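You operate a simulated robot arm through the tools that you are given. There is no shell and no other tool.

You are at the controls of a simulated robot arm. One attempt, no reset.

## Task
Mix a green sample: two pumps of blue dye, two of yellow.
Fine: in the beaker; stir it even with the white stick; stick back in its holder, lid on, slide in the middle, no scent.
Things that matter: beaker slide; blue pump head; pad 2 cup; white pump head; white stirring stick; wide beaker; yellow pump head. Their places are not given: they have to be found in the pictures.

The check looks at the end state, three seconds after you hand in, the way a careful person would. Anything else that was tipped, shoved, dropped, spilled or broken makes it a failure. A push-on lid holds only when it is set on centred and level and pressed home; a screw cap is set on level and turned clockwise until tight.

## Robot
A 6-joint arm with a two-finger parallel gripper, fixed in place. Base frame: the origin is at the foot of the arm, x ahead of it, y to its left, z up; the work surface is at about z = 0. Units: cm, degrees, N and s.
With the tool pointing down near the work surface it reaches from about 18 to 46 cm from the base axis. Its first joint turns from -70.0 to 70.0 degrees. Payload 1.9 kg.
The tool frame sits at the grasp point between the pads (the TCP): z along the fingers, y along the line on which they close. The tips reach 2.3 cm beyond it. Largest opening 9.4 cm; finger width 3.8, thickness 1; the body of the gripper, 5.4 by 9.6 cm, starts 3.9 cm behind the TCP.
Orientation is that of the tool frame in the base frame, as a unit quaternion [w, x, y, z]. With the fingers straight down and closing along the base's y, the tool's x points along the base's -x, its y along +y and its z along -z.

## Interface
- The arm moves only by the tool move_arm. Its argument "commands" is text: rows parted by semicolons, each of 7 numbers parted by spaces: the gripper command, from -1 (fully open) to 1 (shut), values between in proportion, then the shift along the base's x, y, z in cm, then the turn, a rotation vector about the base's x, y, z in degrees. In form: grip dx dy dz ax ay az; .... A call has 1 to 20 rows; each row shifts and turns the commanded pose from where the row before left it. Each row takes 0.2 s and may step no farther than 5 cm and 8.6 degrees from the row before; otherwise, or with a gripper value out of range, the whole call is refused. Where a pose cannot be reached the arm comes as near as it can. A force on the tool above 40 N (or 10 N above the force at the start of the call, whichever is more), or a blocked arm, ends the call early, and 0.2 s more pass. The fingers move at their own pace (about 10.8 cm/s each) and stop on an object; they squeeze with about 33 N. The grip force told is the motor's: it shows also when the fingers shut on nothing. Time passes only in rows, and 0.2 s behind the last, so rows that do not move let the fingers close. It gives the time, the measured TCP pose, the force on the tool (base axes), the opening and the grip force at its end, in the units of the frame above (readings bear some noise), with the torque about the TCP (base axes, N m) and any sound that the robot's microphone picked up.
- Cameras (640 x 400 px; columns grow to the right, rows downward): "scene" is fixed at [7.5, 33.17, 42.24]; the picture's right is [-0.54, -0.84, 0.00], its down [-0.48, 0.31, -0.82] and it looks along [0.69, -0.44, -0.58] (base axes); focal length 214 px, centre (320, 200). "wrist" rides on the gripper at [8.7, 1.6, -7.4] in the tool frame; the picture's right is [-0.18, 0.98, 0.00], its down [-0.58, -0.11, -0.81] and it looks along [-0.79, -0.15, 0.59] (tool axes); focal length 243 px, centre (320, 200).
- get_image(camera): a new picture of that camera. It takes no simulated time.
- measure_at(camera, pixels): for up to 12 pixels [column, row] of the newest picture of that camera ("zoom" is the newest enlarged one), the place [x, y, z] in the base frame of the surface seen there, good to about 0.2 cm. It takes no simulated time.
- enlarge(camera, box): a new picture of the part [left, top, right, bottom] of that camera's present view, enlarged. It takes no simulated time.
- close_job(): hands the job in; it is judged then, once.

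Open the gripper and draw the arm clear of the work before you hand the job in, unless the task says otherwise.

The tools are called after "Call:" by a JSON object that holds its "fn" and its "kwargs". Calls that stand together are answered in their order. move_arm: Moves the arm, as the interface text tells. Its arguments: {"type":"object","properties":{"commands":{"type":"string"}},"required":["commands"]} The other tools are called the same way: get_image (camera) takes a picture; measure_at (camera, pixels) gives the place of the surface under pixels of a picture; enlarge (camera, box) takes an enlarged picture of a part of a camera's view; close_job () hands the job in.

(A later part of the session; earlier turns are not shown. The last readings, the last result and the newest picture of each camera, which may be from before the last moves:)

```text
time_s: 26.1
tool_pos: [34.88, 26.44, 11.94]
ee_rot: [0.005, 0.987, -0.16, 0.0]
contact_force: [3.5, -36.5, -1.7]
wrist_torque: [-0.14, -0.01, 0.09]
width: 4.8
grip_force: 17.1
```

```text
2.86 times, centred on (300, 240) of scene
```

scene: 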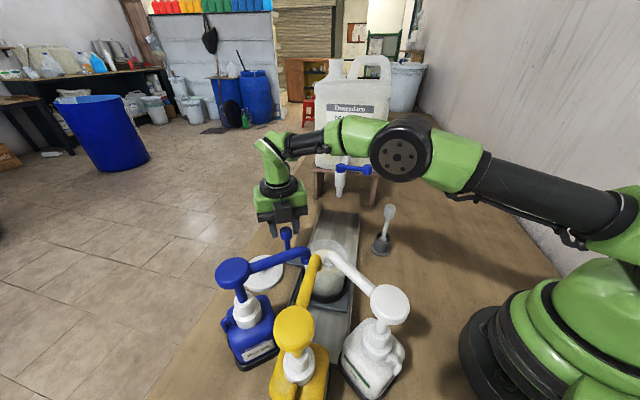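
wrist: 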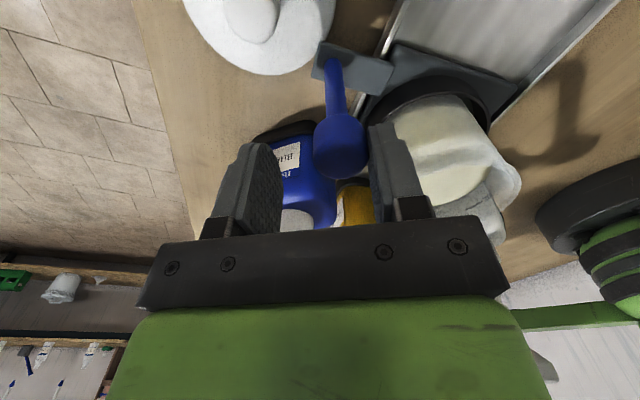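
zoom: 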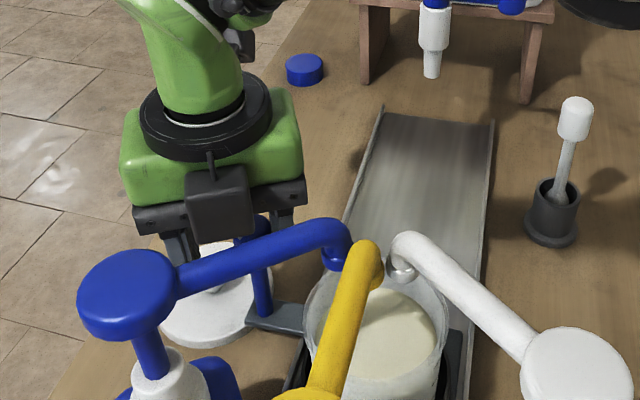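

The slide has hit its end stop (force grows, knob no longer moves), with the beaker under the three nozzles. I back the finger off and lift out straight up.

Call:
{"fn": "move_arm", "kwargs": {"commands": "0.1 0.2 -0.5 0 0 0 0; 0 0.1 -0.6 0 0 0 0; 0 0 0 1.5 0 0 0; 0 0 0 2 0 0 0; 0 0 0 3 0 0 0; 0 0 0 3 0 0 0; 0 0 0 3 0 0 0; 0 -1 -1 2 0 0 0; 0 0 0 0 0 0 0"}}

Call:
{"fn": "get_image", "kwargs": {"camera": "wrist"}}

Call:
{"fn": "get_image", "kwargs": {"camera": "scene"}}

```text
time_s: 28.1
tool_pos: [34.08, 24.77, 26.97]
ee_rot: [0.003, 0.987, -0.159, -0.001]
contact_force: [-0.1, 0.5, 0.6]
wrist_torque: [-0.01, 0.01, 0.0]
width: 4.71
grip_force: 0.0
```

```text
taken
```

wrist: 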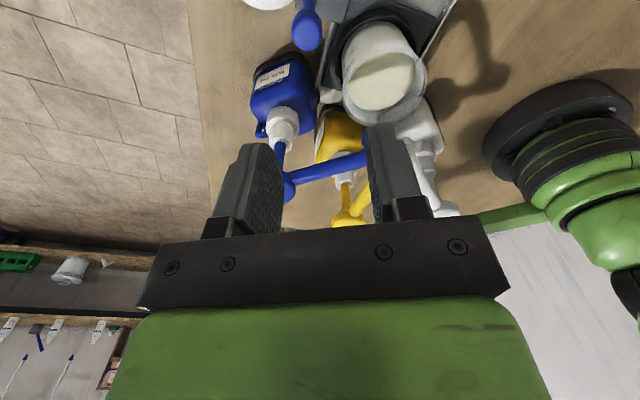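

```text
taken
```

scene: 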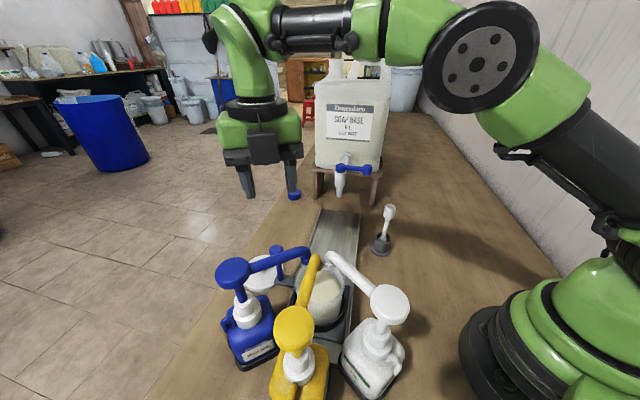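

The beaker sits under the nozzles now. I enlarge the scene to measure head centres and the beaker rim relative to the nozzle tips.

Call:
{"fn": "enlarge", "kwargs": {"camera": "scene", "box": [270, 230, 370, 320]}}

Call:
{"fn": "measure_at", "kwargs": {"camera": "scene", "pixels": [[217, 271], [249, 270], [233, 261], [233, 280], [276, 325], [311, 325], [293, 310], [294, 340], [372, 303], [408, 303], [390, 288], [390, 315]]}}

```text
4.44 times, centred on (320, 275) of scene
```

zoom: 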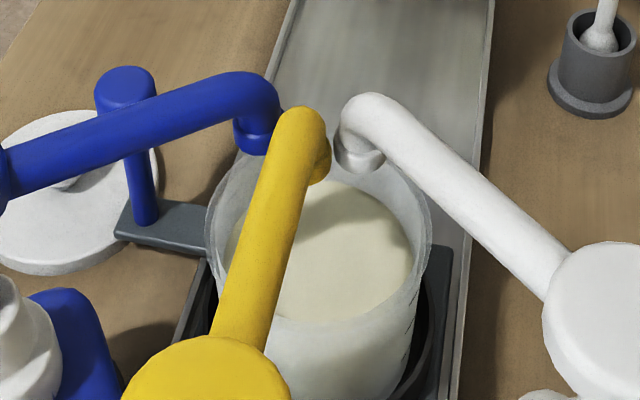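

```text
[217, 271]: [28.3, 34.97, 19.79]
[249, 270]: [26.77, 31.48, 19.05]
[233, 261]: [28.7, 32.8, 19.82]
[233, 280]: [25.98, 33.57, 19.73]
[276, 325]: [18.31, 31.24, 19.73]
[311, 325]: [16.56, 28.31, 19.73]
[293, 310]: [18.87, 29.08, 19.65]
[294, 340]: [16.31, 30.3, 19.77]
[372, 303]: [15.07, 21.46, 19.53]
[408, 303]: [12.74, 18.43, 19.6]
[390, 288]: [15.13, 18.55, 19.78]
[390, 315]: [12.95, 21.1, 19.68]
```

I measure rim points in this zoom: left (207,235), right (431,240), and nozzle tips at (258,150), (357,163), (318,175).

Call:
{"fn": "measure_at", "kwargs": {"camera": "zoom", "pixels": [[209, 235], [430, 235], [421, 195], [235, 170], [215, 270], [405, 290], [256, 150], [356, 165], [323, 172], [315, 180], [340, 260], [300, 130]]}}

```text
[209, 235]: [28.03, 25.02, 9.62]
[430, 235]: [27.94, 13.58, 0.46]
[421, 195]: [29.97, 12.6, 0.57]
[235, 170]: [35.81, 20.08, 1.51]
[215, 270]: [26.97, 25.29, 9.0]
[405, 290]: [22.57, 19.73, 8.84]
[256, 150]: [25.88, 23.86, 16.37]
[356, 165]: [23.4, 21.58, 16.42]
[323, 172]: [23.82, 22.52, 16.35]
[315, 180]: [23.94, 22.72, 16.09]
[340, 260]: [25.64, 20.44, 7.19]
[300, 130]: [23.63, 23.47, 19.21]
```

Nozzle tips (about 2.2–2.8 cm off the beaker centre (26.2,21.2)) are inside the rim. I close the fingers and go above the blue head (27.4,33.2).

Call:
{"fn": "move_arm", "kwargs": {"commands": "1 -1.3 1.7 -0.3 0 0 -6; 1 -1.3 1.7 -0.3 0 0 -6; 1 -1.3 1.7 -0.3 0 0 -6; 1 -1.3 1.7 -0.3 0 0 -6; 1 -1.5 1.6 -0.8 0 0 -6; 1 0 0 0 0 0 0"}}

Call:
{"fn": "get_image", "kwargs": {"camera": "wrist"}}

Call:
{"fn": "enlarge", "kwargs": {"camera": "scene", "box": [170, 190, 330, 310]}}

```text
time_s: 29.6
tool_pos: [27.03, 32.85, 24.48]
ee_rot: [0.002, 0.912, -0.411, -0.002]
contact_force: [-0.5, 0.2, 0.0]
wrist_torque: [0.02, -0.04, -0.03]
width: 0.01
grip_force: 33.1
```

```text
taken
```

wrist: 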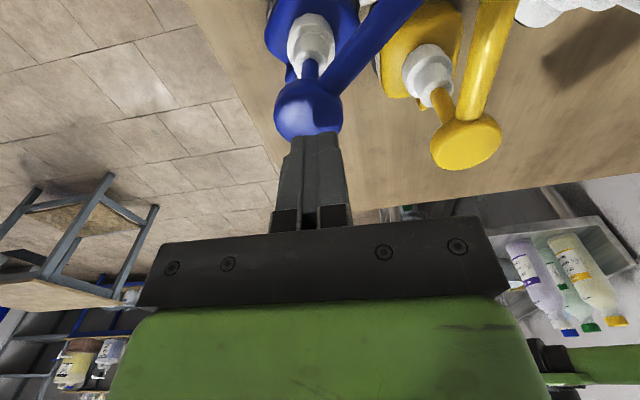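

```text
3.33 times, centred on (250, 250) of scene
```

zoom: 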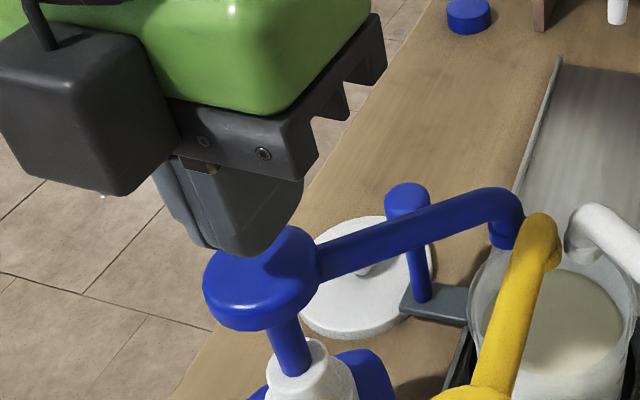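

The fingers hover just above the blue head. I check the head's position from the wrist view at (308,108).

Call:
{"fn": "measure_at", "kwargs": {"camera": "wrist", "pixels": [[305, 110], [280, 105], [338, 108], [305, 88], [306, 128], [466, 143], [440, 145], [495, 140], [466, 120], [466, 165]]}}

```text
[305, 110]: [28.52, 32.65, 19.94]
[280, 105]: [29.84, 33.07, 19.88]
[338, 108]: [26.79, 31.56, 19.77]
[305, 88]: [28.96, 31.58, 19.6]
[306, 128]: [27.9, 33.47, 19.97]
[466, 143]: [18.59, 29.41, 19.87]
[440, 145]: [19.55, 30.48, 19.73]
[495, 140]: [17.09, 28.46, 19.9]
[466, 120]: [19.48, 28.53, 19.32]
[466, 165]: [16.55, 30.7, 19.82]
```

Blue head centre ≈ (27.75,33.2), top z≈19.95. I shift onto it and descend to just past contact, reading the force.

Call:
{"fn": "move_arm", "kwargs": {"commands": "1 0.7 0.35 -0.5 0 0 0; 1 0 0 -1 0 0 0; 1 0 0 -0.5 0 0 0; 1 0 0 -0.3 0 0 0; 1 0 0 -0.3 0 0 0; 1 0 0 0 0 0 0"}}

```text
time_s: 30.9
tool_pos: [27.98, 33.27, 21.72]
ee_rot: [0.002, 0.912, -0.41, -0.002]
contact_force: [1.6, 0.7, 1.5]
wrist_torque: [0.03, -0.05, 0.01]
width: 0.03
grip_force: 33.1
```

Light contact (1.5 N) at z 21.7. I continue down in 0.3 cm steps.

Call:
{"fn": "move_arm", "kwargs": {"commands": "1 0 0 -0.3 0 0 0; 1 0 0 -0.3 0 0 0; 1 0 0 0 0 0 0"}}

Call:
{"fn": "enlarge", "kwargs": {"camera": "scene", "box": [170, 190, 370, 340]}}

```text
time_s: 31.8
tool_pos: [28.18, 33.34, 21.15]
ee_rot: [0.002, 0.912, -0.409, -0.002]
contact_force: [-1.7, 0.0, 3.9]
wrist_torque: [0.01, -0.03, 0.02]
width: 0.01
grip_force: 33.0
```

```text
2.67 times, centred on (270, 265) of scene
```

zoom: 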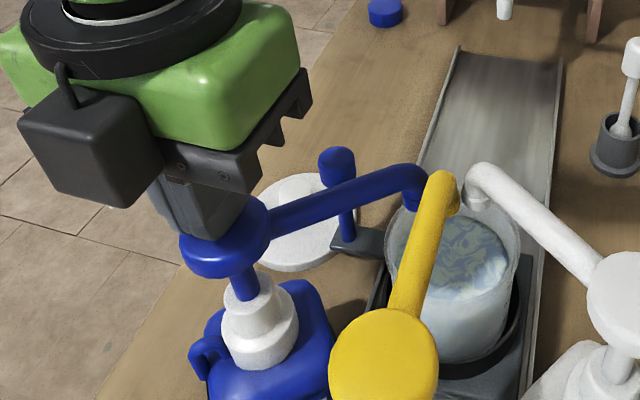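

Blue is already flowing (swirl in the beaker) at ~0.8 cm of stroke. I continue to press to the bottom of the stroke.

Call:
{"fn": "move_arm", "kwargs": {"commands": "1 -0.05 0 -0.3 0 0 0; 1 -0.05 0 -0.3 0 0 0; 1 0 0 0 0 0 0"}}

```text
time_s: 32.5
tool_pos: [28.03, 33.36, 20.52]
ee_rot: [0.004, 0.912, -0.41, -0.002]
contact_force: [1.4, -1.5, 4.4]
wrist_torque: [-0.07, -0.09, 0.03]
width: 0.0
grip_force: 32.8
```

Call:
{"fn": "move_arm", "kwargs": {"commands": "1 -0.05 0 -0.3 0 0 0; 1 -0.05 0 -0.3 0 0 0; 1 0 0 0 0 0 0"}}

Call:
{"fn": "enlarge", "kwargs": {"camera": "scene", "box": [170, 190, 370, 340]}}

```text
time_s: 33.4
tool_pos: [27.84, 33.31, 19.92]
ee_rot: [0.003, 0.912, -0.41, -0.001]
contact_force: [2.8, 2.0, 5.2]
wrist_torque: [-0.02, -0.11, 0.05]
width: 0.01
grip_force: 33.0
```

```text
2.67 times, centred on (270, 265) of scene
```

zoom: 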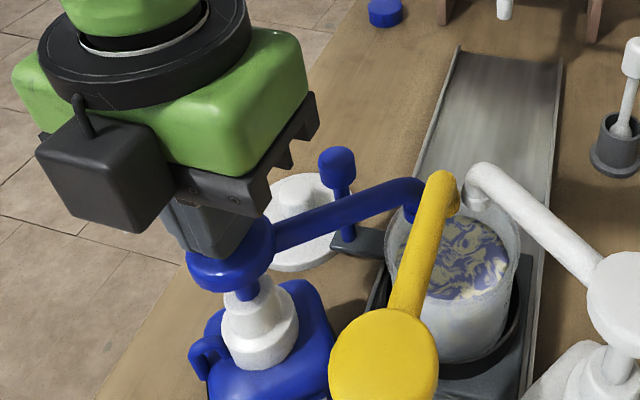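

The head is down 2 cm, force only 5 N, with some stem still showing. I keep going until it bottoms.

Call:
{"fn": "move_arm", "kwargs": {"commands": "1 0 0 -0.3 0 0 0; 1 0 0 -0.3 0 0 0; 1 0 0 0 0 0 0"}}

```text
time_s: 34.1
tool_pos: [27.92, 33.37, 19.38]
ee_rot: [0.003, 0.912, -0.41, -0.003]
contact_force: [0.1, -3.8, 5.9]
wrist_torque: [-0.17, -0.1, -0.05]
width: 0.01
grip_force: 32.6
```

Call:
{"fn": "move_arm", "kwargs": {"commands": "1 0 0 -0.3 0 0 0; 1 0 0 0 0 0 0"}}

Call:
{"fn": "enlarge", "kwargs": {"camera": "scene", "box": [170, 190, 370, 340]}}

```text
time_s: 34.8
tool_pos: [27.9, 33.42, 19.07]
ee_rot: [0.001, 0.912, -0.41, -0.002]
contact_force: [-0.1, -2.9, 6.5]
wrist_torque: [-0.12, -0.1, -0.06]
width: 0.0
grip_force: 33.0
```

```text
2.67 times, centred on (270, 265) of scene
```

zoom: 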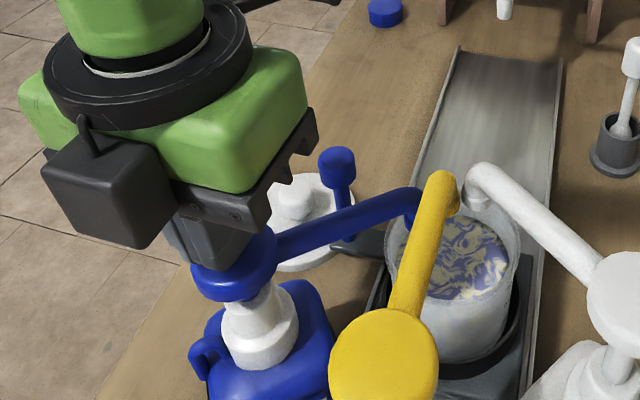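

Nearly at the collar now. One or two more small steps to confirm the bottom.

Call:
{"fn": "move_arm", "kwargs": {"commands": "1 0 0 -0.3 0 0 0; 1 0 0 -0.2 0 0 0; 1 0 0 0 0 0 0"}}

Call:
{"fn": "enlarge", "kwargs": {"camera": "scene", "box": [190, 230, 350, 340]}}

```text
time_s: 35.5
tool_pos: [27.94, 33.5, 18.48]
ee_rot: [0.003, 0.912, -0.41, -0.002]
contact_force: [2.9, 2.1, 7.2]
wrist_torque: [-0.04, -0.19, 0.09]
width: 0.0
grip_force: 33.3
```

```text
3.64 times, centred on (270, 285) of scene
```

zoom: 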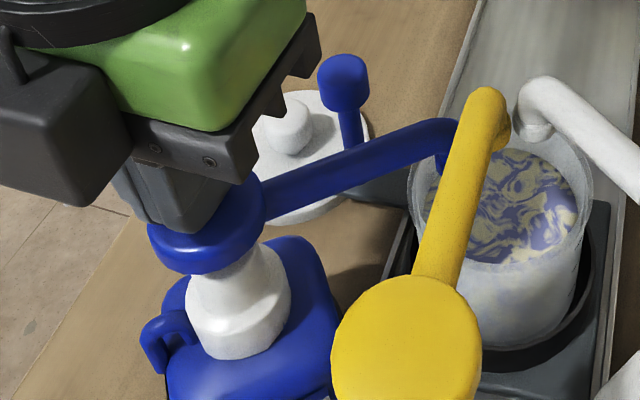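

The head sits about at the collar's top. I press a little further to feel the hard stop.

Call:
{"fn": "move_arm", "kwargs": {"commands": "1 0 0 -0.2 0 0 0; 1 0 0 -0.1 0 0 0; 1 0 0 0 0 0 0"}}

```text
time_s: 36.4
tool_pos: [27.99, 33.39, 18.36]
ee_rot: [0.003, 0.912, -0.41, -0.002]
contact_force: [-1.7, 0.4, 7.0]
wrist_torque: [-0.09, -0.03, -0.03]
width: 0.01
grip_force: 32.8
```

No hard stop yet; continue a bit.

Call:
{"fn": "move_arm", "kwargs": {"commands": "1 0 0 -0.2 0 0 0; 1 0 0 -0.1 0 0 0; 1 0 0 0 0 0 0"}}

Call:
{"fn": "enlarge", "kwargs": {"camera": "scene", "box": [190, 230, 350, 340]}}

```text
time_s: 37.1
tool_pos: [27.99, 33.55, 18.02]
ee_rot: [-0.001, 0.912, -0.41, -0.002]
contact_force: [-1.8, 15.2, 27.4]
wrist_torque: [0.06, -0.26, 0.12]
width: 0.0
grip_force: 33.3
```

```text
3.64 times, centred on (270, 285) of scene
```

zoom: 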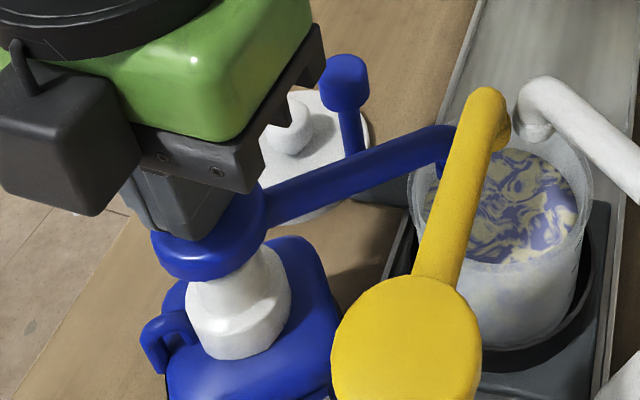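

Hard stop reached at z≈18.05 (27 N): one full pump. I lift clear so the head returns fully, then check.

Call:
{"fn": "move_arm", "kwargs": {"commands": "1 0 0 0.5 0 0 0; 1 0 0 0.7 0 0 0; 1 0 0 1 0 0 0; 1 0 0 1 0 0 0; 1 0 0 1 0 0 0; 1 0 0 1 0 0 0; 1 0 0 0 0 0 0; 1 0 0 0 0 0 0"}}

Call:
{"fn": "get_image", "kwargs": {"camera": "scene"}}

Call:
{"fn": "enlarge", "kwargs": {"camera": "scene", "box": [190, 220, 370, 350]}}

```text
time_s: 39.0
tool_pos: [27.92, 33.28, 23.16]
ee_rot: [0.003, 0.912, -0.409, -0.002]
contact_force: [-1.0, -0.7, -0.5]
wrist_torque: [-0.04, 0.02, -0.01]
width: 0.01
grip_force: 32.9
```

```text
taken
```

scene: 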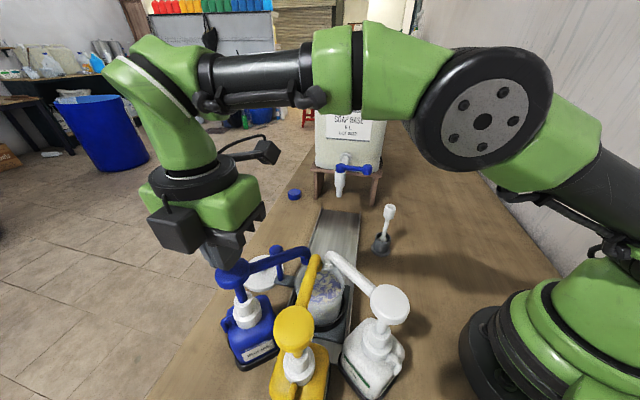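

```text
3.08 times, centred on (280, 285) of scene
```

zoom: 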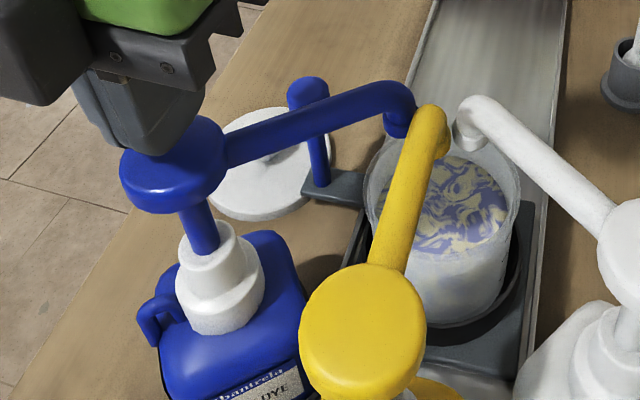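

The head is back up. Second blue press: same descent to about z 18.35, then feel the stop.

Call:
{"fn": "move_arm", "kwargs": {"commands": "1 0 0 -0.4 0 0 0; 1 0 0 -0.4 0 0 0; 1 0 0 -0.4 0 0 0; 1 0 0 -0.4 0 0 0; 1 0 0 -0.4 0 0 0; 1 0 0 -0.4 0 0 0; 1 0 0 -0.4 0 0 0; 1 0 0 -0.4 0 0 0; 1 0 0 -0.4 0 0 0; 1 0 0 -0.4 0 0 0; 1 0 0 -0.4 0 0 0; 1 0 0 -0.3 0 0 0; 1 0 0 0 0 0 0"}}

Call:
{"fn": "move_arm", "kwargs": {"commands": "1 0 0 -0.2 0 0 0; 1 0 0 -0.2 0 0 0; 1 0 0 0 0 0 0"}}

```text
time_s: 41.8
tool_pos: [27.95, 33.41, 18.56]
ee_rot: [0.003, 0.912, -0.41, -0.002]
contact_force: [-3.8, 0.4, 7.9]
wrist_torque: [-0.03, 0.0, -0.03]
width: 0.03
grip_force: 32.7
```

```text
time_s: 42.5
tool_pos: [27.91, 33.36, 18.15]
ee_rot: [0.001, 0.912, -0.41, -0.001]
contact_force: [4.1, 4.4, 7.9]
wrist_torque: [0.09, -0.14, 0.08]
width: 0.0
grip_force: 33.4
```

One more small step to meet the hard stop again (last time at z≈18.02).

Call:
{"fn": "move_arm", "kwargs": {"commands": "1 0 0 -0.2 0 0 0; 1 0 0 0 0 0 0"}}

Call:
{"fn": "enlarge", "kwargs": {"camera": "scene", "box": [190, 220, 370, 350]}}

```text
time_s: 43.1
tool_pos: [28.01, 33.39, 18.03]
ee_rot: [0.0, 0.913, -0.409, -0.001]
contact_force: [-0.2, -3.4, 33.7]
wrist_torque: [-0.17, -0.04, 0.3]
width: 0.0
grip_force: 33.1
```

```text
3.08 times, centred on (280, 285) of scene
```

zoom: 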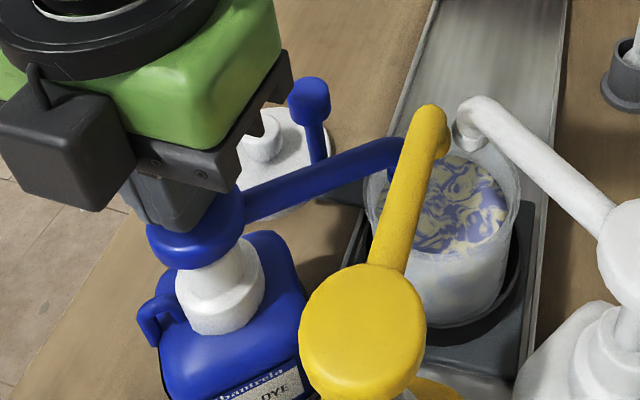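

Second full stroke done (34 N stop). I lift and travel at z≈25.5 to above the yellow head at (17.95,29.75).

Call:
{"fn": "move_arm", "kwargs": {"commands": "1 0 0 0.5 0 0 0; 1 0 0 1 0 0 0; 1 0 0 1.5 0 0 0; 1 0 0 1.5 0 0 0; 1 0 0 1.5 0 0 0; 1 0 0 1.5 0 0 0; 1 -2 -0.7 0 0 0 0; 1 -2 -0.7 0 0 0 0; 1 -2 -0.7 0 0 0 0; 1 -2 -0.7 0 0 0 0; 1 -2 -0.7 0 0 0 0; 1 0 0 0 0 0 0"}}

Call:
{"fn": "get_image", "kwargs": {"camera": "scene"}}

Call:
{"fn": "get_image", "kwargs": {"camera": "wrist"}}

```text
time_s: 45.8
tool_pos: [18.11, 29.83, 25.45]
ee_rot: [0.002, 0.912, -0.41, -0.001]
contact_force: [0.2, -0.4, 0.2]
wrist_torque: [0.0, 0.0, -0.03]
width: 0.0
grip_force: 33.3
```

```text
taken
```

scene: 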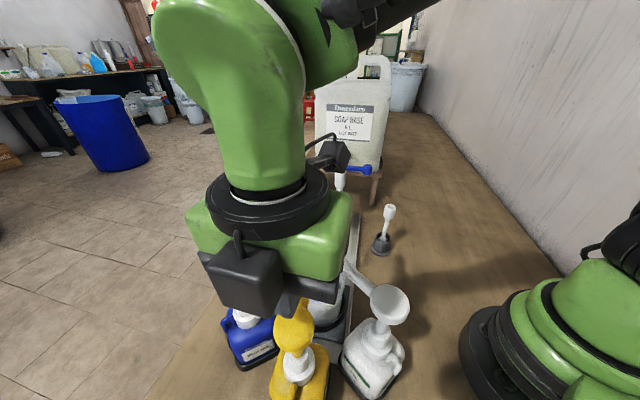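

```text
taken
```

wrist: 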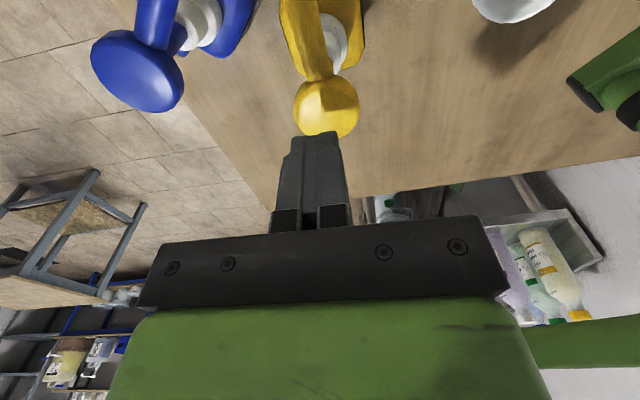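

Above the yellow head; I measure its disc edges from the wrist view (298–358, 78–136).

Call:
{"fn": "measure_at", "kwargs": {"camera": "wrist", "pixels": [[327, 105], [298, 108], [356, 100], [320, 84], [322, 132], [345, 130], [305, 90], [350, 85]]}}

```text
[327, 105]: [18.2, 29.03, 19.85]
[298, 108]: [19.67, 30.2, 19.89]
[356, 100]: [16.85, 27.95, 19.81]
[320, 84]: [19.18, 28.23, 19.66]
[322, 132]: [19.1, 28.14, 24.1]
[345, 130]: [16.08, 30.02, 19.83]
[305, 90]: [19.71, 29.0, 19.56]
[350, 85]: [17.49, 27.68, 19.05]
```

Yellow head centre ≈ (17.8,29.5). I shift onto it and press down to z≈18.5, in 0.4 cm steps.

Call:
{"fn": "move_arm", "kwargs": {"commands": "1 -0.3 -0.3 -1 0 0 0; 1 0 0 -1 0 0 0; 1 0 0 -0.6 0 0 0; 1 0 0 -0.4 0 0 0; 1 0 0 -0.4 0 0 0; 1 0 0 -0.4 0 0 0; 1 0 0 0 0 0 0"}}

Call:
{"fn": "get_image", "kwargs": {"camera": "wrist"}}

Call:
{"fn": "enlarge", "kwargs": {"camera": "scene", "box": [190, 240, 390, 400]}}

```text
time_s: 47.4
tool_pos: [17.62, 29.62, 21.51]
ee_rot: [0.001, 0.912, -0.41, -0.002]
contact_force: [1.7, 0.3, 2.4]
wrist_torque: [-0.03, -0.03, 0.03]
width: 0.0
grip_force: 33.0
```

```text
taken
```

wrist: 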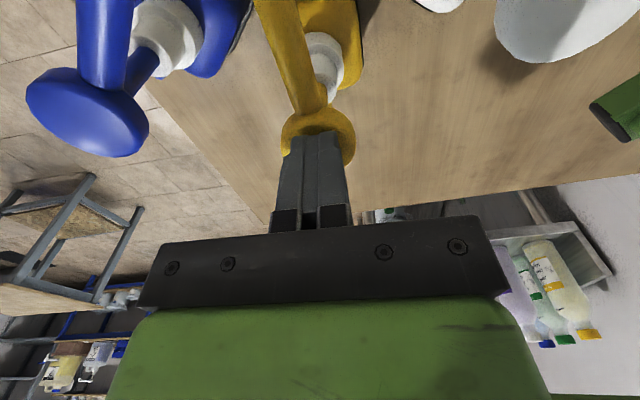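

```text
2.50 times, centred on (290, 320) of scene
```

zoom: 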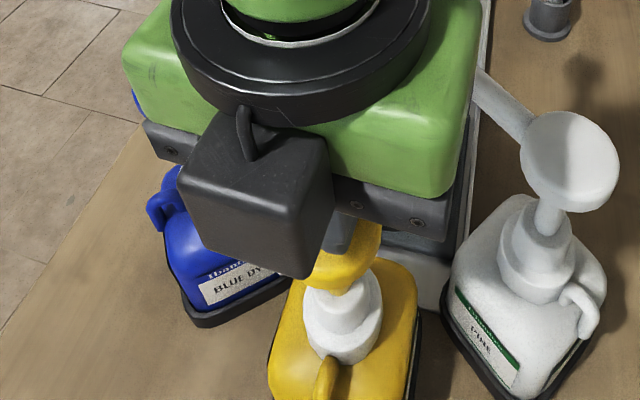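

Contact is centred. I continue to about z 18.4.

Call:
{"fn": "move_arm", "kwargs": {"commands": "1 0 0 -0.4 0 0 0; 1 0 0 -0.4 0 0 0; 1 0 0 -0.4 0 0 0; 1 0 0 -0.4 0 0 0; 1 0 0 -0.4 0 0 0; 1 0 0 -0.4 0 0 0; 1 0 0 -0.4 0 0 0; 1 0 0 -0.3 0 0 0; 1 0 0 0 0 0 0"}}

Call:
{"fn": "move_arm", "kwargs": {"commands": "1 0 0 -0.2 0 0 0; 1 0 0 -0.1 0 0 0; 1 0 0 0 0 0 0"}}

```text
time_s: 49.4
tool_pos: [17.71, 29.64, 18.44]
ee_rot: [0.002, 0.912, -0.41, -0.002]
contact_force: [-0.8, 3.6, 8.1]
wrist_torque: [0.01, -0.05, 0.02]
width: 0.03
grip_force: 32.8
```

```text
time_s: 50.1
tool_pos: [17.64, 29.53, 18.36]
ee_rot: [0.003, 0.912, -0.41, -0.002]
contact_force: [4.5, -0.3, 7.4]
wrist_torque: [-0.08, -0.22, 0.07]
width: 0.0
grip_force: 32.7
```

Force is still spring-only (7–8 N); two more small steps to the hard stop.

Call:
{"fn": "move_arm", "kwargs": {"commands": "1 0 0 -0.2 0 0 0; 1 0 0 0 0 0 0"}}

Call:
{"fn": "move_arm", "kwargs": {"commands": "1 0 0 -0.15 0 0 0; 1 0 0 0 0 0 0"}}

```text
time_s: 50.8
tool_pos: [17.58, 29.57, 18.17]
ee_rot: [0.003, 0.911, -0.411, -0.002]
contact_force: [-8.4, -4.5, 21.0]
wrist_torque: [-0.23, 0.06, 0.03]
width: 0.01
grip_force: 33.1
```

```text
time_s: 51.4
tool_pos: [17.58, 29.65, 18.09]
ee_rot: [0.002, 0.911, -0.412, -0.002]
contact_force: [-4.8, -7.0, 18.6]
wrist_torque: [-0.27, 0.0, -0.05]
width: 0.0
grip_force: 33.2
stopped in row 2: the force on the tool passed its limit at 40 N (the readings are from after the stop); the commanded pose is now the measured one
```

Hard stop reached for yellow press 1. I lift off fully, then look.

Call:
{"fn": "move_arm", "kwargs": {"commands": "1 0 0 0.5 0 0 0; 1 0 0 0.7 0 0 0; 1 0 0 1 0 0 0; 1 0 0 1 0 0 0; 1 0 0 1 0 0 0; 1 0 0 1 0 0 0; 1 0 0 0 0 0 0; 1 0 0 0 0 0 0"}}

Call:
{"fn": "get_image", "kwargs": {"camera": "wrist"}}

Call:
{"fn": "get_image", "kwargs": {"camera": "scene"}}

```text
time_s: 53.2
tool_pos: [17.58, 29.61, 23.41]
ee_rot: [0.003, 0.911, -0.411, -0.001]
contact_force: [-0.2, -0.8, 0.1]
wrist_torque: [0.0, 0.02, 0.0]
width: 0.0
grip_force: 32.7
```

```text
taken
```

wrist: 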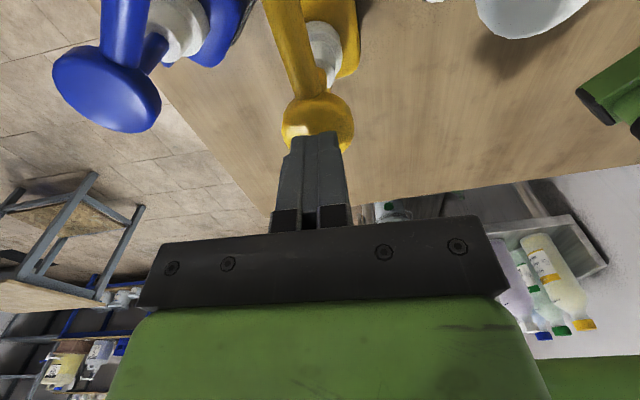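

```text
taken
```

scene: 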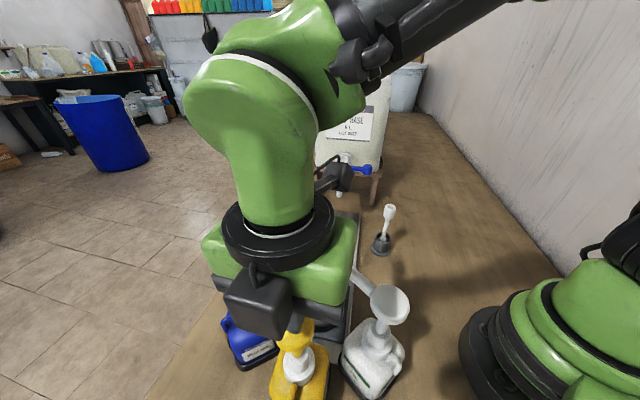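

The head is back up. Second yellow press, to z≈18.5, then to the stop.

Call:
{"fn": "move_arm", "kwargs": {"commands": "1 0.1 0 -0.4 0 0 0; 1 0 0 -0.4 0 0 0; 1 0 0 -0.4 0 0 0; 1 0 0 -0.4 0 0 0; 1 0 0 -0.4 0 0 0; 1 0 0 -0.4 0 0 0; 1 0 0 -0.4 0 0 0; 1 0 0 -0.4 0 0 0; 1 0 0 -0.4 0 0 0; 1 0 0 -0.4 0 0 0; 1 0 0 -0.4 0 0 0; 1 0 0 -0.4 0 0 0; 1 0 0 0 0 0 0"}}

Call:
{"fn": "move_arm", "kwargs": {"commands": "1 0 0 -0.2 0 0 0; 1 0 0 -0.1 0 0 0; 1 0 0 0 0 0 0"}}

```text
time_s: 56.0
tool_pos: [17.76, 29.53, 18.49]
ee_rot: [0.003, 0.912, -0.41, -0.002]
contact_force: [0.3, -2.0, 9.4]
wrist_torque: [-0.07, -0.09, -0.01]
width: 0.0
grip_force: 32.5
```

```text
time_s: 56.8
tool_pos: [17.56, 29.61, 18.21]
ee_rot: [0.002, 0.912, -0.411, -0.001]
contact_force: [4.6, 0.6, 6.9]
wrist_torque: [-0.07, -0.2, 0.08]
width: 0.02
grip_force: 33.2
```

A final step to feel the stop.

Call:
{"fn": "move_arm", "kwargs": {"commands": "1 0 0 -0.2 0 0 0; 1 0 0 0 0 0 0"}}

```text
time_s: 57.4
tool_pos: [17.8, 29.72, 17.99]
ee_rot: [0.001, 0.911, -0.412, -0.003]
contact_force: [-6.0, -5.0, 37.1]
wrist_torque: [-0.27, -0.04, 0.26]
width: 0.02
grip_force: 32.4
```

Second yellow stroke complete (37 N stop). I lift, travel back over to the slide handle with yaw returned to ~162°, and inspect.

Call:
{"fn": "move_arm", "kwargs": {"commands": "1 0 0 0.5 0 0 0; 1 0 0 1 0 0 0; 1 0 0 1.5 0 0 0; 1 0 0 1.5 0 0 0; 1 0 0 1.5 0 0 0; 1 0 0 1.5 0 0 0; 0.5 0 0 1 0 0 0; 0 2.5 -0.6 0 0 0 6; 0 2.5 -0.6 0 0 0 6; 0 2.5 -0.6 0 0 0 6; 0 2.5 -0.6 0 0 0 6; 0 2.5 -0.6 0 0 0 6; 0 2.5 -0.6 0 0 0 0; 0 1.3 -0.7 0 0 0 0; 0 0 0 0 0 0 0"}}

Call:
{"fn": "get_image", "kwargs": {"camera": "scene"}}

Call:
{"fn": "enlarge", "kwargs": {"camera": "scene", "box": [200, 220, 400, 380]}}

Call:
{"fn": "get_image", "kwargs": {"camera": "wrist"}}

```text
time_s: 60.6
tool_pos: [33.78, 24.91, 26.61]
ee_rot: [0.004, 0.987, -0.161, -0.001]
contact_force: [-0.4, -0.1, 0.8]
wrist_torque: [-0.05, -0.01, -0.01]
width: 4.71
grip_force: 0.2
```

```text
taken
```

scene: 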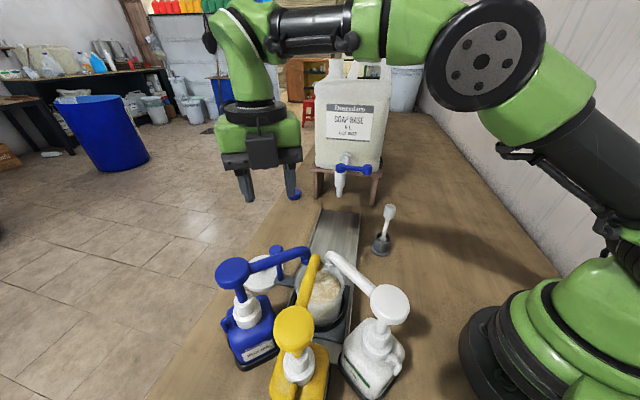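

```text
2.50 times, centred on (300, 300) of scene
```

zoom: 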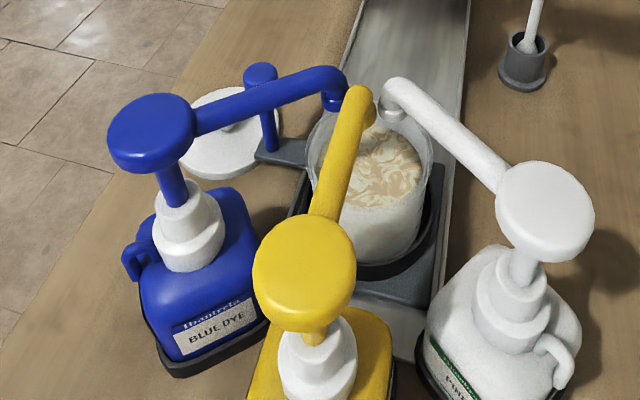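

```text
taken
```

wrist: 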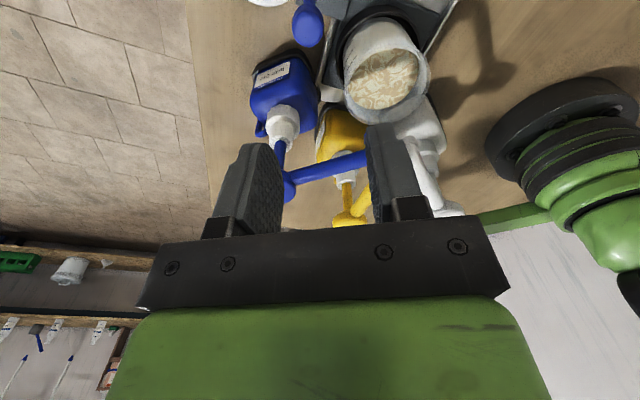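

I take a close look at the beaker contents and check for drips.

Call:
{"fn": "enlarge", "kwargs": {"camera": "scene", "box": [290, 240, 370, 310]}}

Call:
{"fn": "enlarge", "kwargs": {"camera": "wrist", "box": [270, 0, 490, 150]}}

Call:
{"fn": "measure_at", "kwargs": {"camera": "wrist", "pixels": [[308, 28], [295, 25], [322, 30], [308, 40], [385, 70], [350, 65], [425, 85], [380, 120], [370, 25]]}}

```text
5.71 times, centred on (330, 275) of scene
```

zoom: 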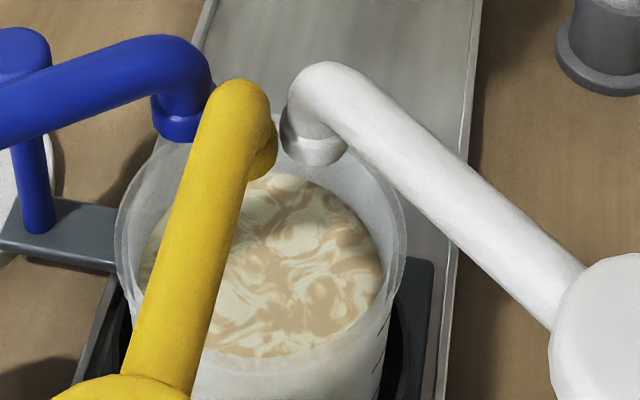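

```text
2.67 times, centred on (380, 75) of wrist
```

zoom: 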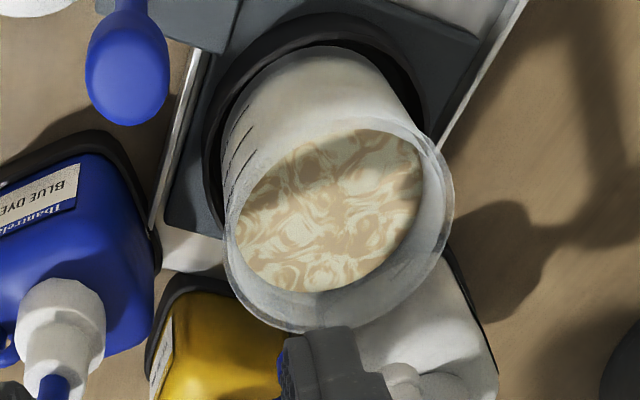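

```text
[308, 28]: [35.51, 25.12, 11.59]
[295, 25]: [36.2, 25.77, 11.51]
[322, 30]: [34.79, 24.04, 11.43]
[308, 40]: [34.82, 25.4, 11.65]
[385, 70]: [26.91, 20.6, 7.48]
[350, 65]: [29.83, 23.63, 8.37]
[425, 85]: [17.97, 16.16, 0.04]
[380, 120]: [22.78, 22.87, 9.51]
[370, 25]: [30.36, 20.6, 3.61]
```

Contents look swirled with no spills seen. I now descend around the handle knob (35.4,25.1) at TCP (36.1,25.0).

Call:
{"fn": "move_arm", "kwargs": {"commands": "0 0.8 0.05 -2.5 0 0 0; 0 0.8 0.05 -3 0 0 0; 0 0.7 0 -3 0 0 0; 0 0 0 -3 0 0 0; 0 0 0 -3 0 0 0; 0 0 0 0 0 0 0"}}

Call:
{"fn": "get_image", "kwargs": {"camera": "wrist"}}

Call:
{"fn": "enlarge", "kwargs": {"camera": "scene", "box": [210, 170, 390, 310]}}

```text
time_s: 62.0
tool_pos: [36.25, 25.27, 11.89]
ee_rot: [0.003, 0.987, -0.161, -0.002]
contact_force: [0.1, -0.5, 0.1]
wrist_torque: [0.0, 0.0, 0.02]
width: 4.7
grip_force: 0.0
```

```text
taken
```

wrist: 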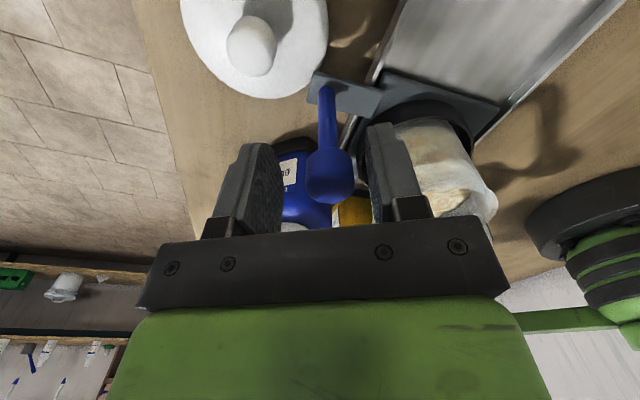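

```text
2.86 times, centred on (300, 240) of scene
```

zoom: 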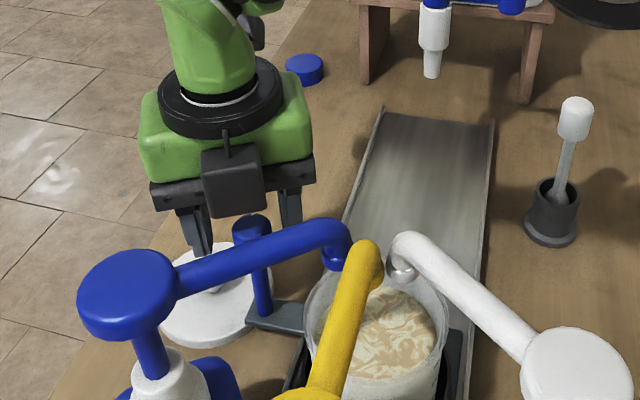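

I narrow the cage and push back toward the middle along the rail, letting the knob shift along the fingers so the arm stays within reach.

Call:
{"fn": "move_arm", "kwargs": {"commands": "0.3 0 0 0 0 0 0; 0.3 0 0 0 0 0 0; 0.3 0.38 -0.53 0 0 0 0; 0.3 0.38 -0.53 0 0 0 0; 0.3 0.38 -0.53 0 0 0 0; 0.3 0.38 -0.53 0 0 0 0; 0.3 0.38 -0.53 0 0 0 0; 0.3 0.38 -0.53 0 0 0 0; 0.3 0.38 -0.53 0 0 0 0; 0.3 0.38 -0.53 0 0 0 0; 0.3 0 0 0 0 0 0"}}

Call:
{"fn": "get_image", "kwargs": {"camera": "wrist"}}

```text
time_s: 64.4
tool_pos: [39.29, 21.11, 12.04]
ee_rot: [0.003, 0.987, -0.161, -0.001]
contact_force: [-0.1, 0.5, 0.0]
wrist_torque: [0.01, -0.02, -0.03]
width: 3.28
grip_force: 0.0
```

```text
taken
```

wrist: 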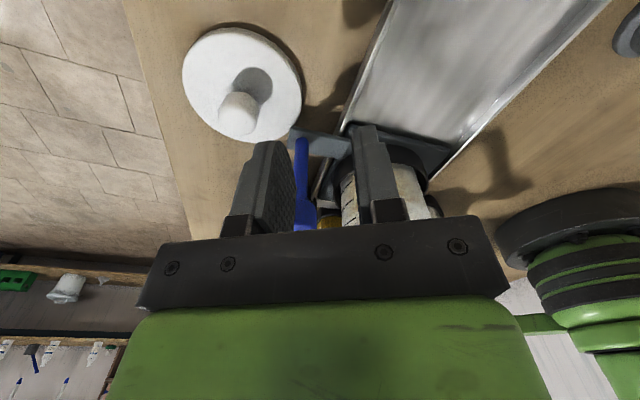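

The knob seems to have slid toward the far edge of the fingers. I measure the rod.

Call:
{"fn": "measure_at", "kwargs": {"camera": "wrist", "pixels": [[303, 150], [303, 180], [305, 205], [298, 220], [310, 135], [240, 112]]}}

Call:
{"fn": "enlarge", "kwargs": {"camera": "scene", "box": [210, 170, 390, 310]}}

Call:
{"fn": "enlarge", "kwargs": {"camera": "wrist", "box": [220, 100, 440, 250]}}

```text
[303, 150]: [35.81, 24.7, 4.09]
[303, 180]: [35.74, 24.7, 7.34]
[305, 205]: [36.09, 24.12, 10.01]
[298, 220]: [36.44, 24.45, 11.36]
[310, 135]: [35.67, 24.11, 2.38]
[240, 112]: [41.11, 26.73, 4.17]
```

```text
2.86 times, centred on (300, 240) of scene
```

zoom: 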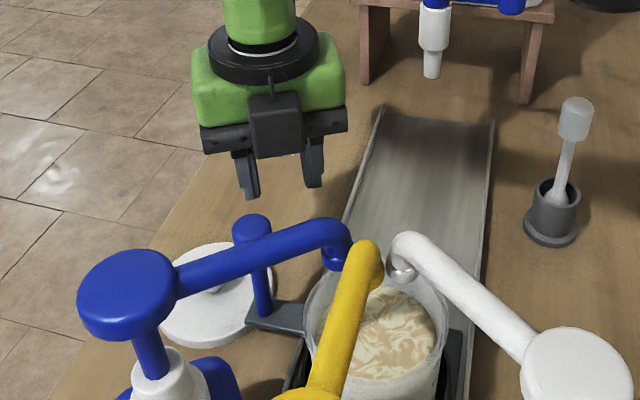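

```text
2.67 times, centred on (330, 175) of wrist
```

zoom: 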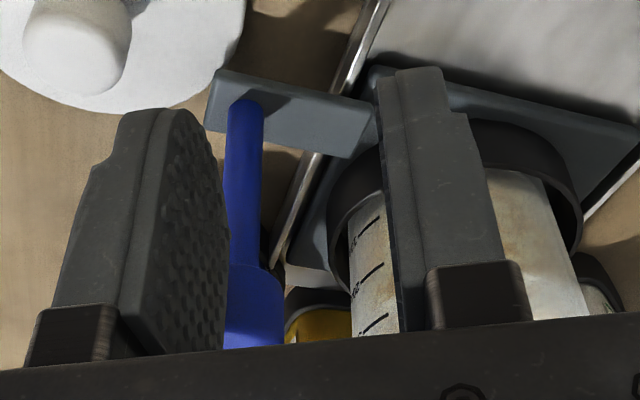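

The knob slipped out of the cage; the fingers' closing axis was poorly aligned with the rail. I lift, and turn to yaw ≈60° (closing axis nearly along the rail, camera clear of nozzles).

Call:
{"fn": "move_arm", "kwargs": {"commands": "0 0 0 1 0 0 0; 0 0 0 3 0 0 0; 0 -0.5 0.3 3 0 0 0; 0 -0.5 0.3 2 0 0 -7.3; 0 -0.5 0.3 0 0 0 -7.3; 0 -0.5 0.3 0 0 0 -7.3; 0 0 0 0 0 0 -7.3; 0 0 0 0 0 0 -7.3; 0 0 0 0 0 0 -7.3; 0 0 0 0 0 0 -7.3; 0 0 0 0 0 0 -7.3; 0 0 0 0 0 0 -7.3; 0 0 0 0 0 0 -7.3; 0 0 0 0 0 0 -7.3; 0 0 0 0 0 0 -7.3; 0 0 0 0 0 0 -7.3; 0 0 0 0 0 0 -7.1; 0 0 0 0 0 0 0"}}

Call:
{"fn": "get_image", "kwargs": {"camera": "wrist"}}

Call:
{"fn": "get_image", "kwargs": {"camera": "scene"}}

```text
time_s: 68.2
tool_pos: [37.47, 22.42, 21.0]
ee_rot: [-0.001, -0.495, 0.869, 0.003]
contact_force: [0.3, -0.3, 0.5]
wrist_torque: [0.0, -0.04, 0.01]
width: 4.72
grip_force: 0.0
```

```text
taken
```

wrist: 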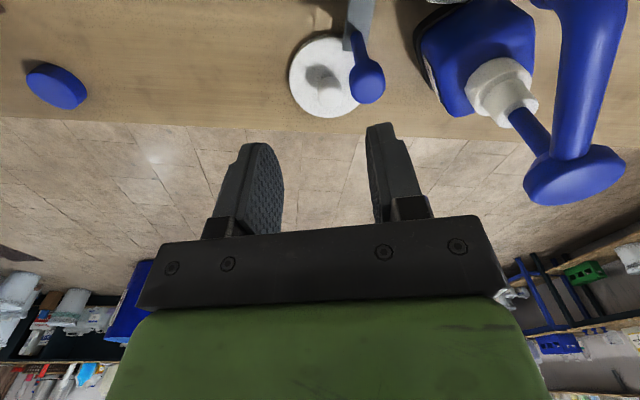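

```text
taken
```

scene: 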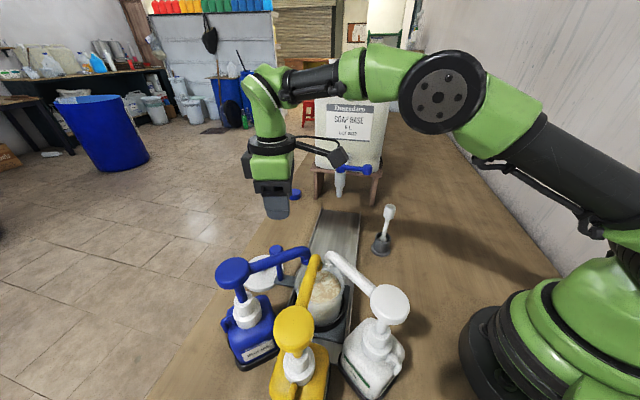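

Yaw is 59°. I measure the knob in this wrist view at (366,88).

Call:
{"fn": "measure_at", "kwargs": {"camera": "wrist", "pixels": [[366, 92], [350, 85], [383, 85], [366, 75], [367, 102], [357, 40], [320, 75], [325, 100]]}}

```text
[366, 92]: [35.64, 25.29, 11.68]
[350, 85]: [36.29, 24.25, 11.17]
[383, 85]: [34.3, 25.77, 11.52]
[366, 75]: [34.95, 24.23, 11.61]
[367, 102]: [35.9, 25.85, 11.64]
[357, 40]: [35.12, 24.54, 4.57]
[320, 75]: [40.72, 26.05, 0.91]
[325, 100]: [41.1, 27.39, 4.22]
```

Knob is at (35.4,25.05). I move to (34.9,24.2) at height, descend to z 12.

Call:
{"fn": "move_arm", "kwargs": {"commands": "0 -1.3 0.9 0 0 0 0; 0 -1.27 0.88 -1 0 0 0; 0 0 0 -2.5 0 0 0; 0 0 0 -2.5 0 0 0; 0 0 0 -2 0 0 0; 0 0 0 -1 0 0 0; 0 0 0 0 0 0 0"}}

Call:
{"fn": "get_image", "kwargs": {"camera": "wrist"}}

Call:
{"fn": "enlarge", "kwargs": {"camera": "scene", "box": [210, 170, 390, 310]}}

```text
time_s: 69.8
tool_pos: [34.77, 24.17, 11.88]
ee_rot: [-0.001, -0.497, 0.868, 0.004]
contact_force: [0.8, 0.8, 0.4]
wrist_torque: [0.0, 0.0, 0.06]
width: 4.74
grip_force: 0.0
```

```text
taken
```

wrist: 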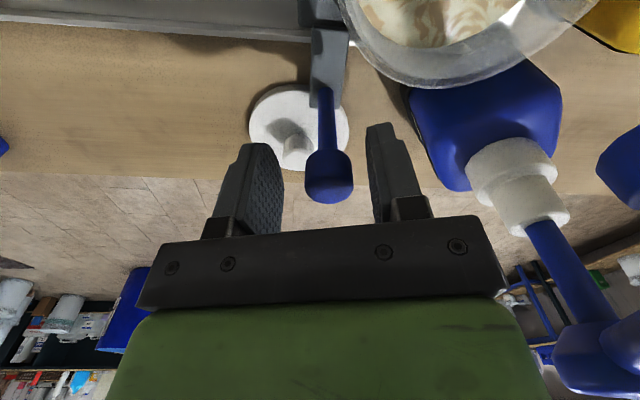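

```text
2.86 times, centred on (300, 240) of scene
```

zoom: 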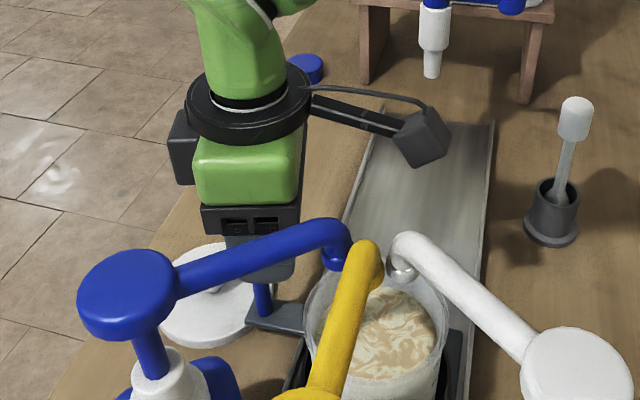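

The knob is between the fingers. I cage it narrowly (width ~2.9) and push along the rail back toward the middle.

Call:
{"fn": "move_arm", "kwargs": {"commands": "0.38 0 0 0 0 0 0; 0.38 0 0 0 0 0 0; 0.38 0.3 -0.3 0 0 0 0; 0.38 0.4 -0.4 0 0 0 0; 0.38 0.4 -0.4 0 0 0 0; 0.38 0.4 -0.4 0 0 0 0; 0.38 0.4 -0.4 0 0 0 0; 0.38 0 0 0 0 0 0"}}

Call:
{"fn": "get_image", "kwargs": {"camera": "wrist"}}

```text
time_s: 71.6
tool_pos: [36.68, 22.15, 11.96]
ee_rot: [0.0, -0.496, 0.868, 0.003]
contact_force: [-0.7, -0.2, -0.5]
wrist_torque: [0.03, 0.01, 0.03]
width: 2.95
grip_force: 0.1
```

```text
taken
```

wrist: 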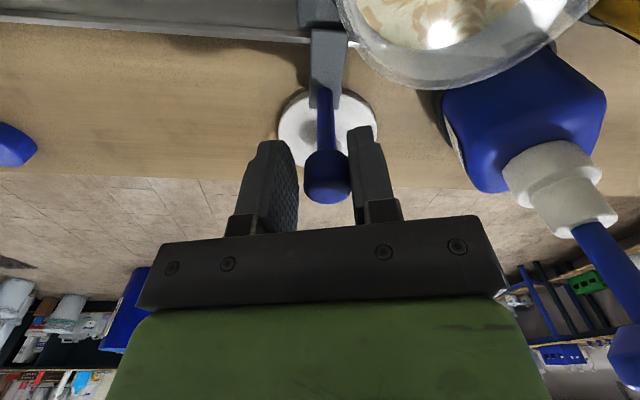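

Smooth (<1 N). Continue most of the remaining ~8.8 cm.

Call:
{"fn": "move_arm", "kwargs": {"commands": "0.38 0.44 -0.45 0 0 0 0; 0.38 0.44 -0.45 0 0 0 0; 0.38 0.44 -0.45 0 0 0 0; 0.38 0.44 -0.45 0 0 0 0; 0.38 0.44 -0.45 0 0 0 0; 0.38 0.44 -0.45 0 0 0 0; 0.38 0.44 -0.45 0 0 0 0; 0.38 0.44 -0.45 0 0 0 0; 0.38 0.44 -0.45 0 0 0 0; 0.38 0.44 -0.45 0 0 0 0; 0.38 0.44 -0.45 0 0 0 0; 0.38 0.44 -0.45 0 0 0 0; 0.38 0 0 0 0 0 0"}}

Call:
{"fn": "get_image", "kwargs": {"camera": "wrist"}}

Call:
{"fn": "get_image", "kwargs": {"camera": "scene"}}

```text
time_s: 74.4
tool_pos: [42.09, 16.65, 11.95]
ee_rot: [0.0, -0.496, 0.868, 0.003]
contact_force: [1.6, -1.9, -0.1]
wrist_torque: [-0.05, -0.06, -0.01]
width: 3.05
grip_force: 1.1
```

```text
taken
```

wrist: 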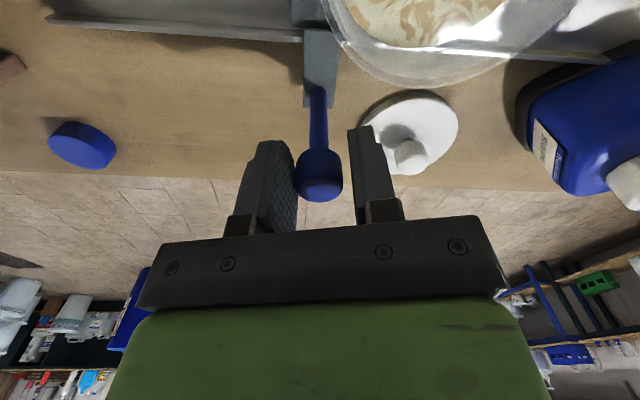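

```text
taken
```

scene: 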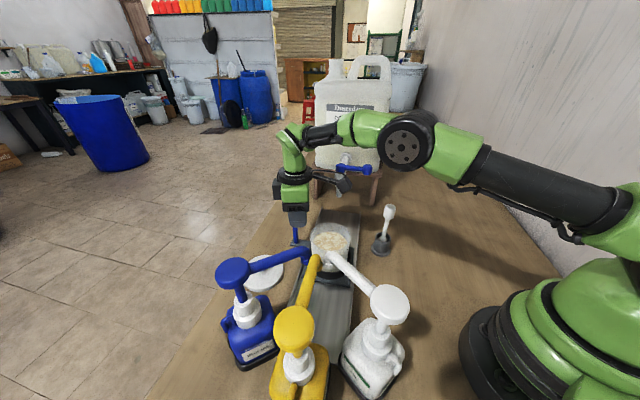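

The knob is now leaning on the leading finger, as if a detent pulls the slide to the middle. I measure the knob and carriage.

Call:
{"fn": "measure_at", "kwargs": {"camera": "wrist", "pixels": [[320, 188], [303, 180], [340, 180], [318, 120], [320, 60], [310, 100], [335, 35], [404, 150], [385, 165], [430, 120]]}}

Call:
{"fn": "measure_at", "kwargs": {"camera": "scene", "pixels": [[295, 240], [299, 252], [294, 232], [296, 236], [350, 232], [352, 250]]}}

Call:
{"fn": "enlarge", "kwargs": {"camera": "scene", "box": [270, 180, 390, 290]}}

```text
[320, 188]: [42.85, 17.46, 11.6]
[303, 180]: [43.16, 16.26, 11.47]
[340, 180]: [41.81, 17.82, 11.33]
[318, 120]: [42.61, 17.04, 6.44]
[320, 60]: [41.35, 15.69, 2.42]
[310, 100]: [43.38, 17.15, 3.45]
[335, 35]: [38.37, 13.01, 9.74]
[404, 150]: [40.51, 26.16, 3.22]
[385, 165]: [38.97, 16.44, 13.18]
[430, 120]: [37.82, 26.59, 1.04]
```

```text
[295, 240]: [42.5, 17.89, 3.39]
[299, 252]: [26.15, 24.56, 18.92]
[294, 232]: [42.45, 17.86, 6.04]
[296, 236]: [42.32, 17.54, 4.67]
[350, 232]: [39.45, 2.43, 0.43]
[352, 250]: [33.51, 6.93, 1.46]
```

```text
3.64 times, centred on (330, 235) of scene
```

zoom: 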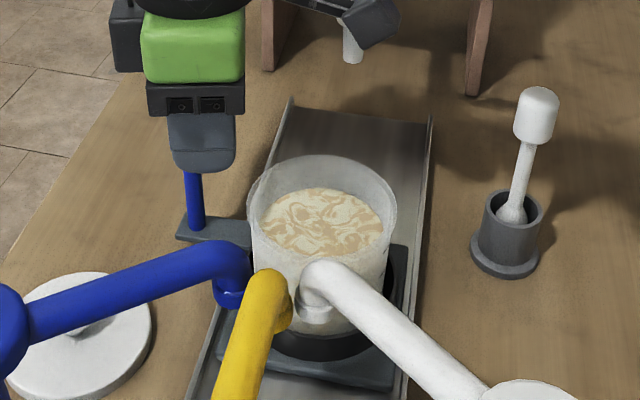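

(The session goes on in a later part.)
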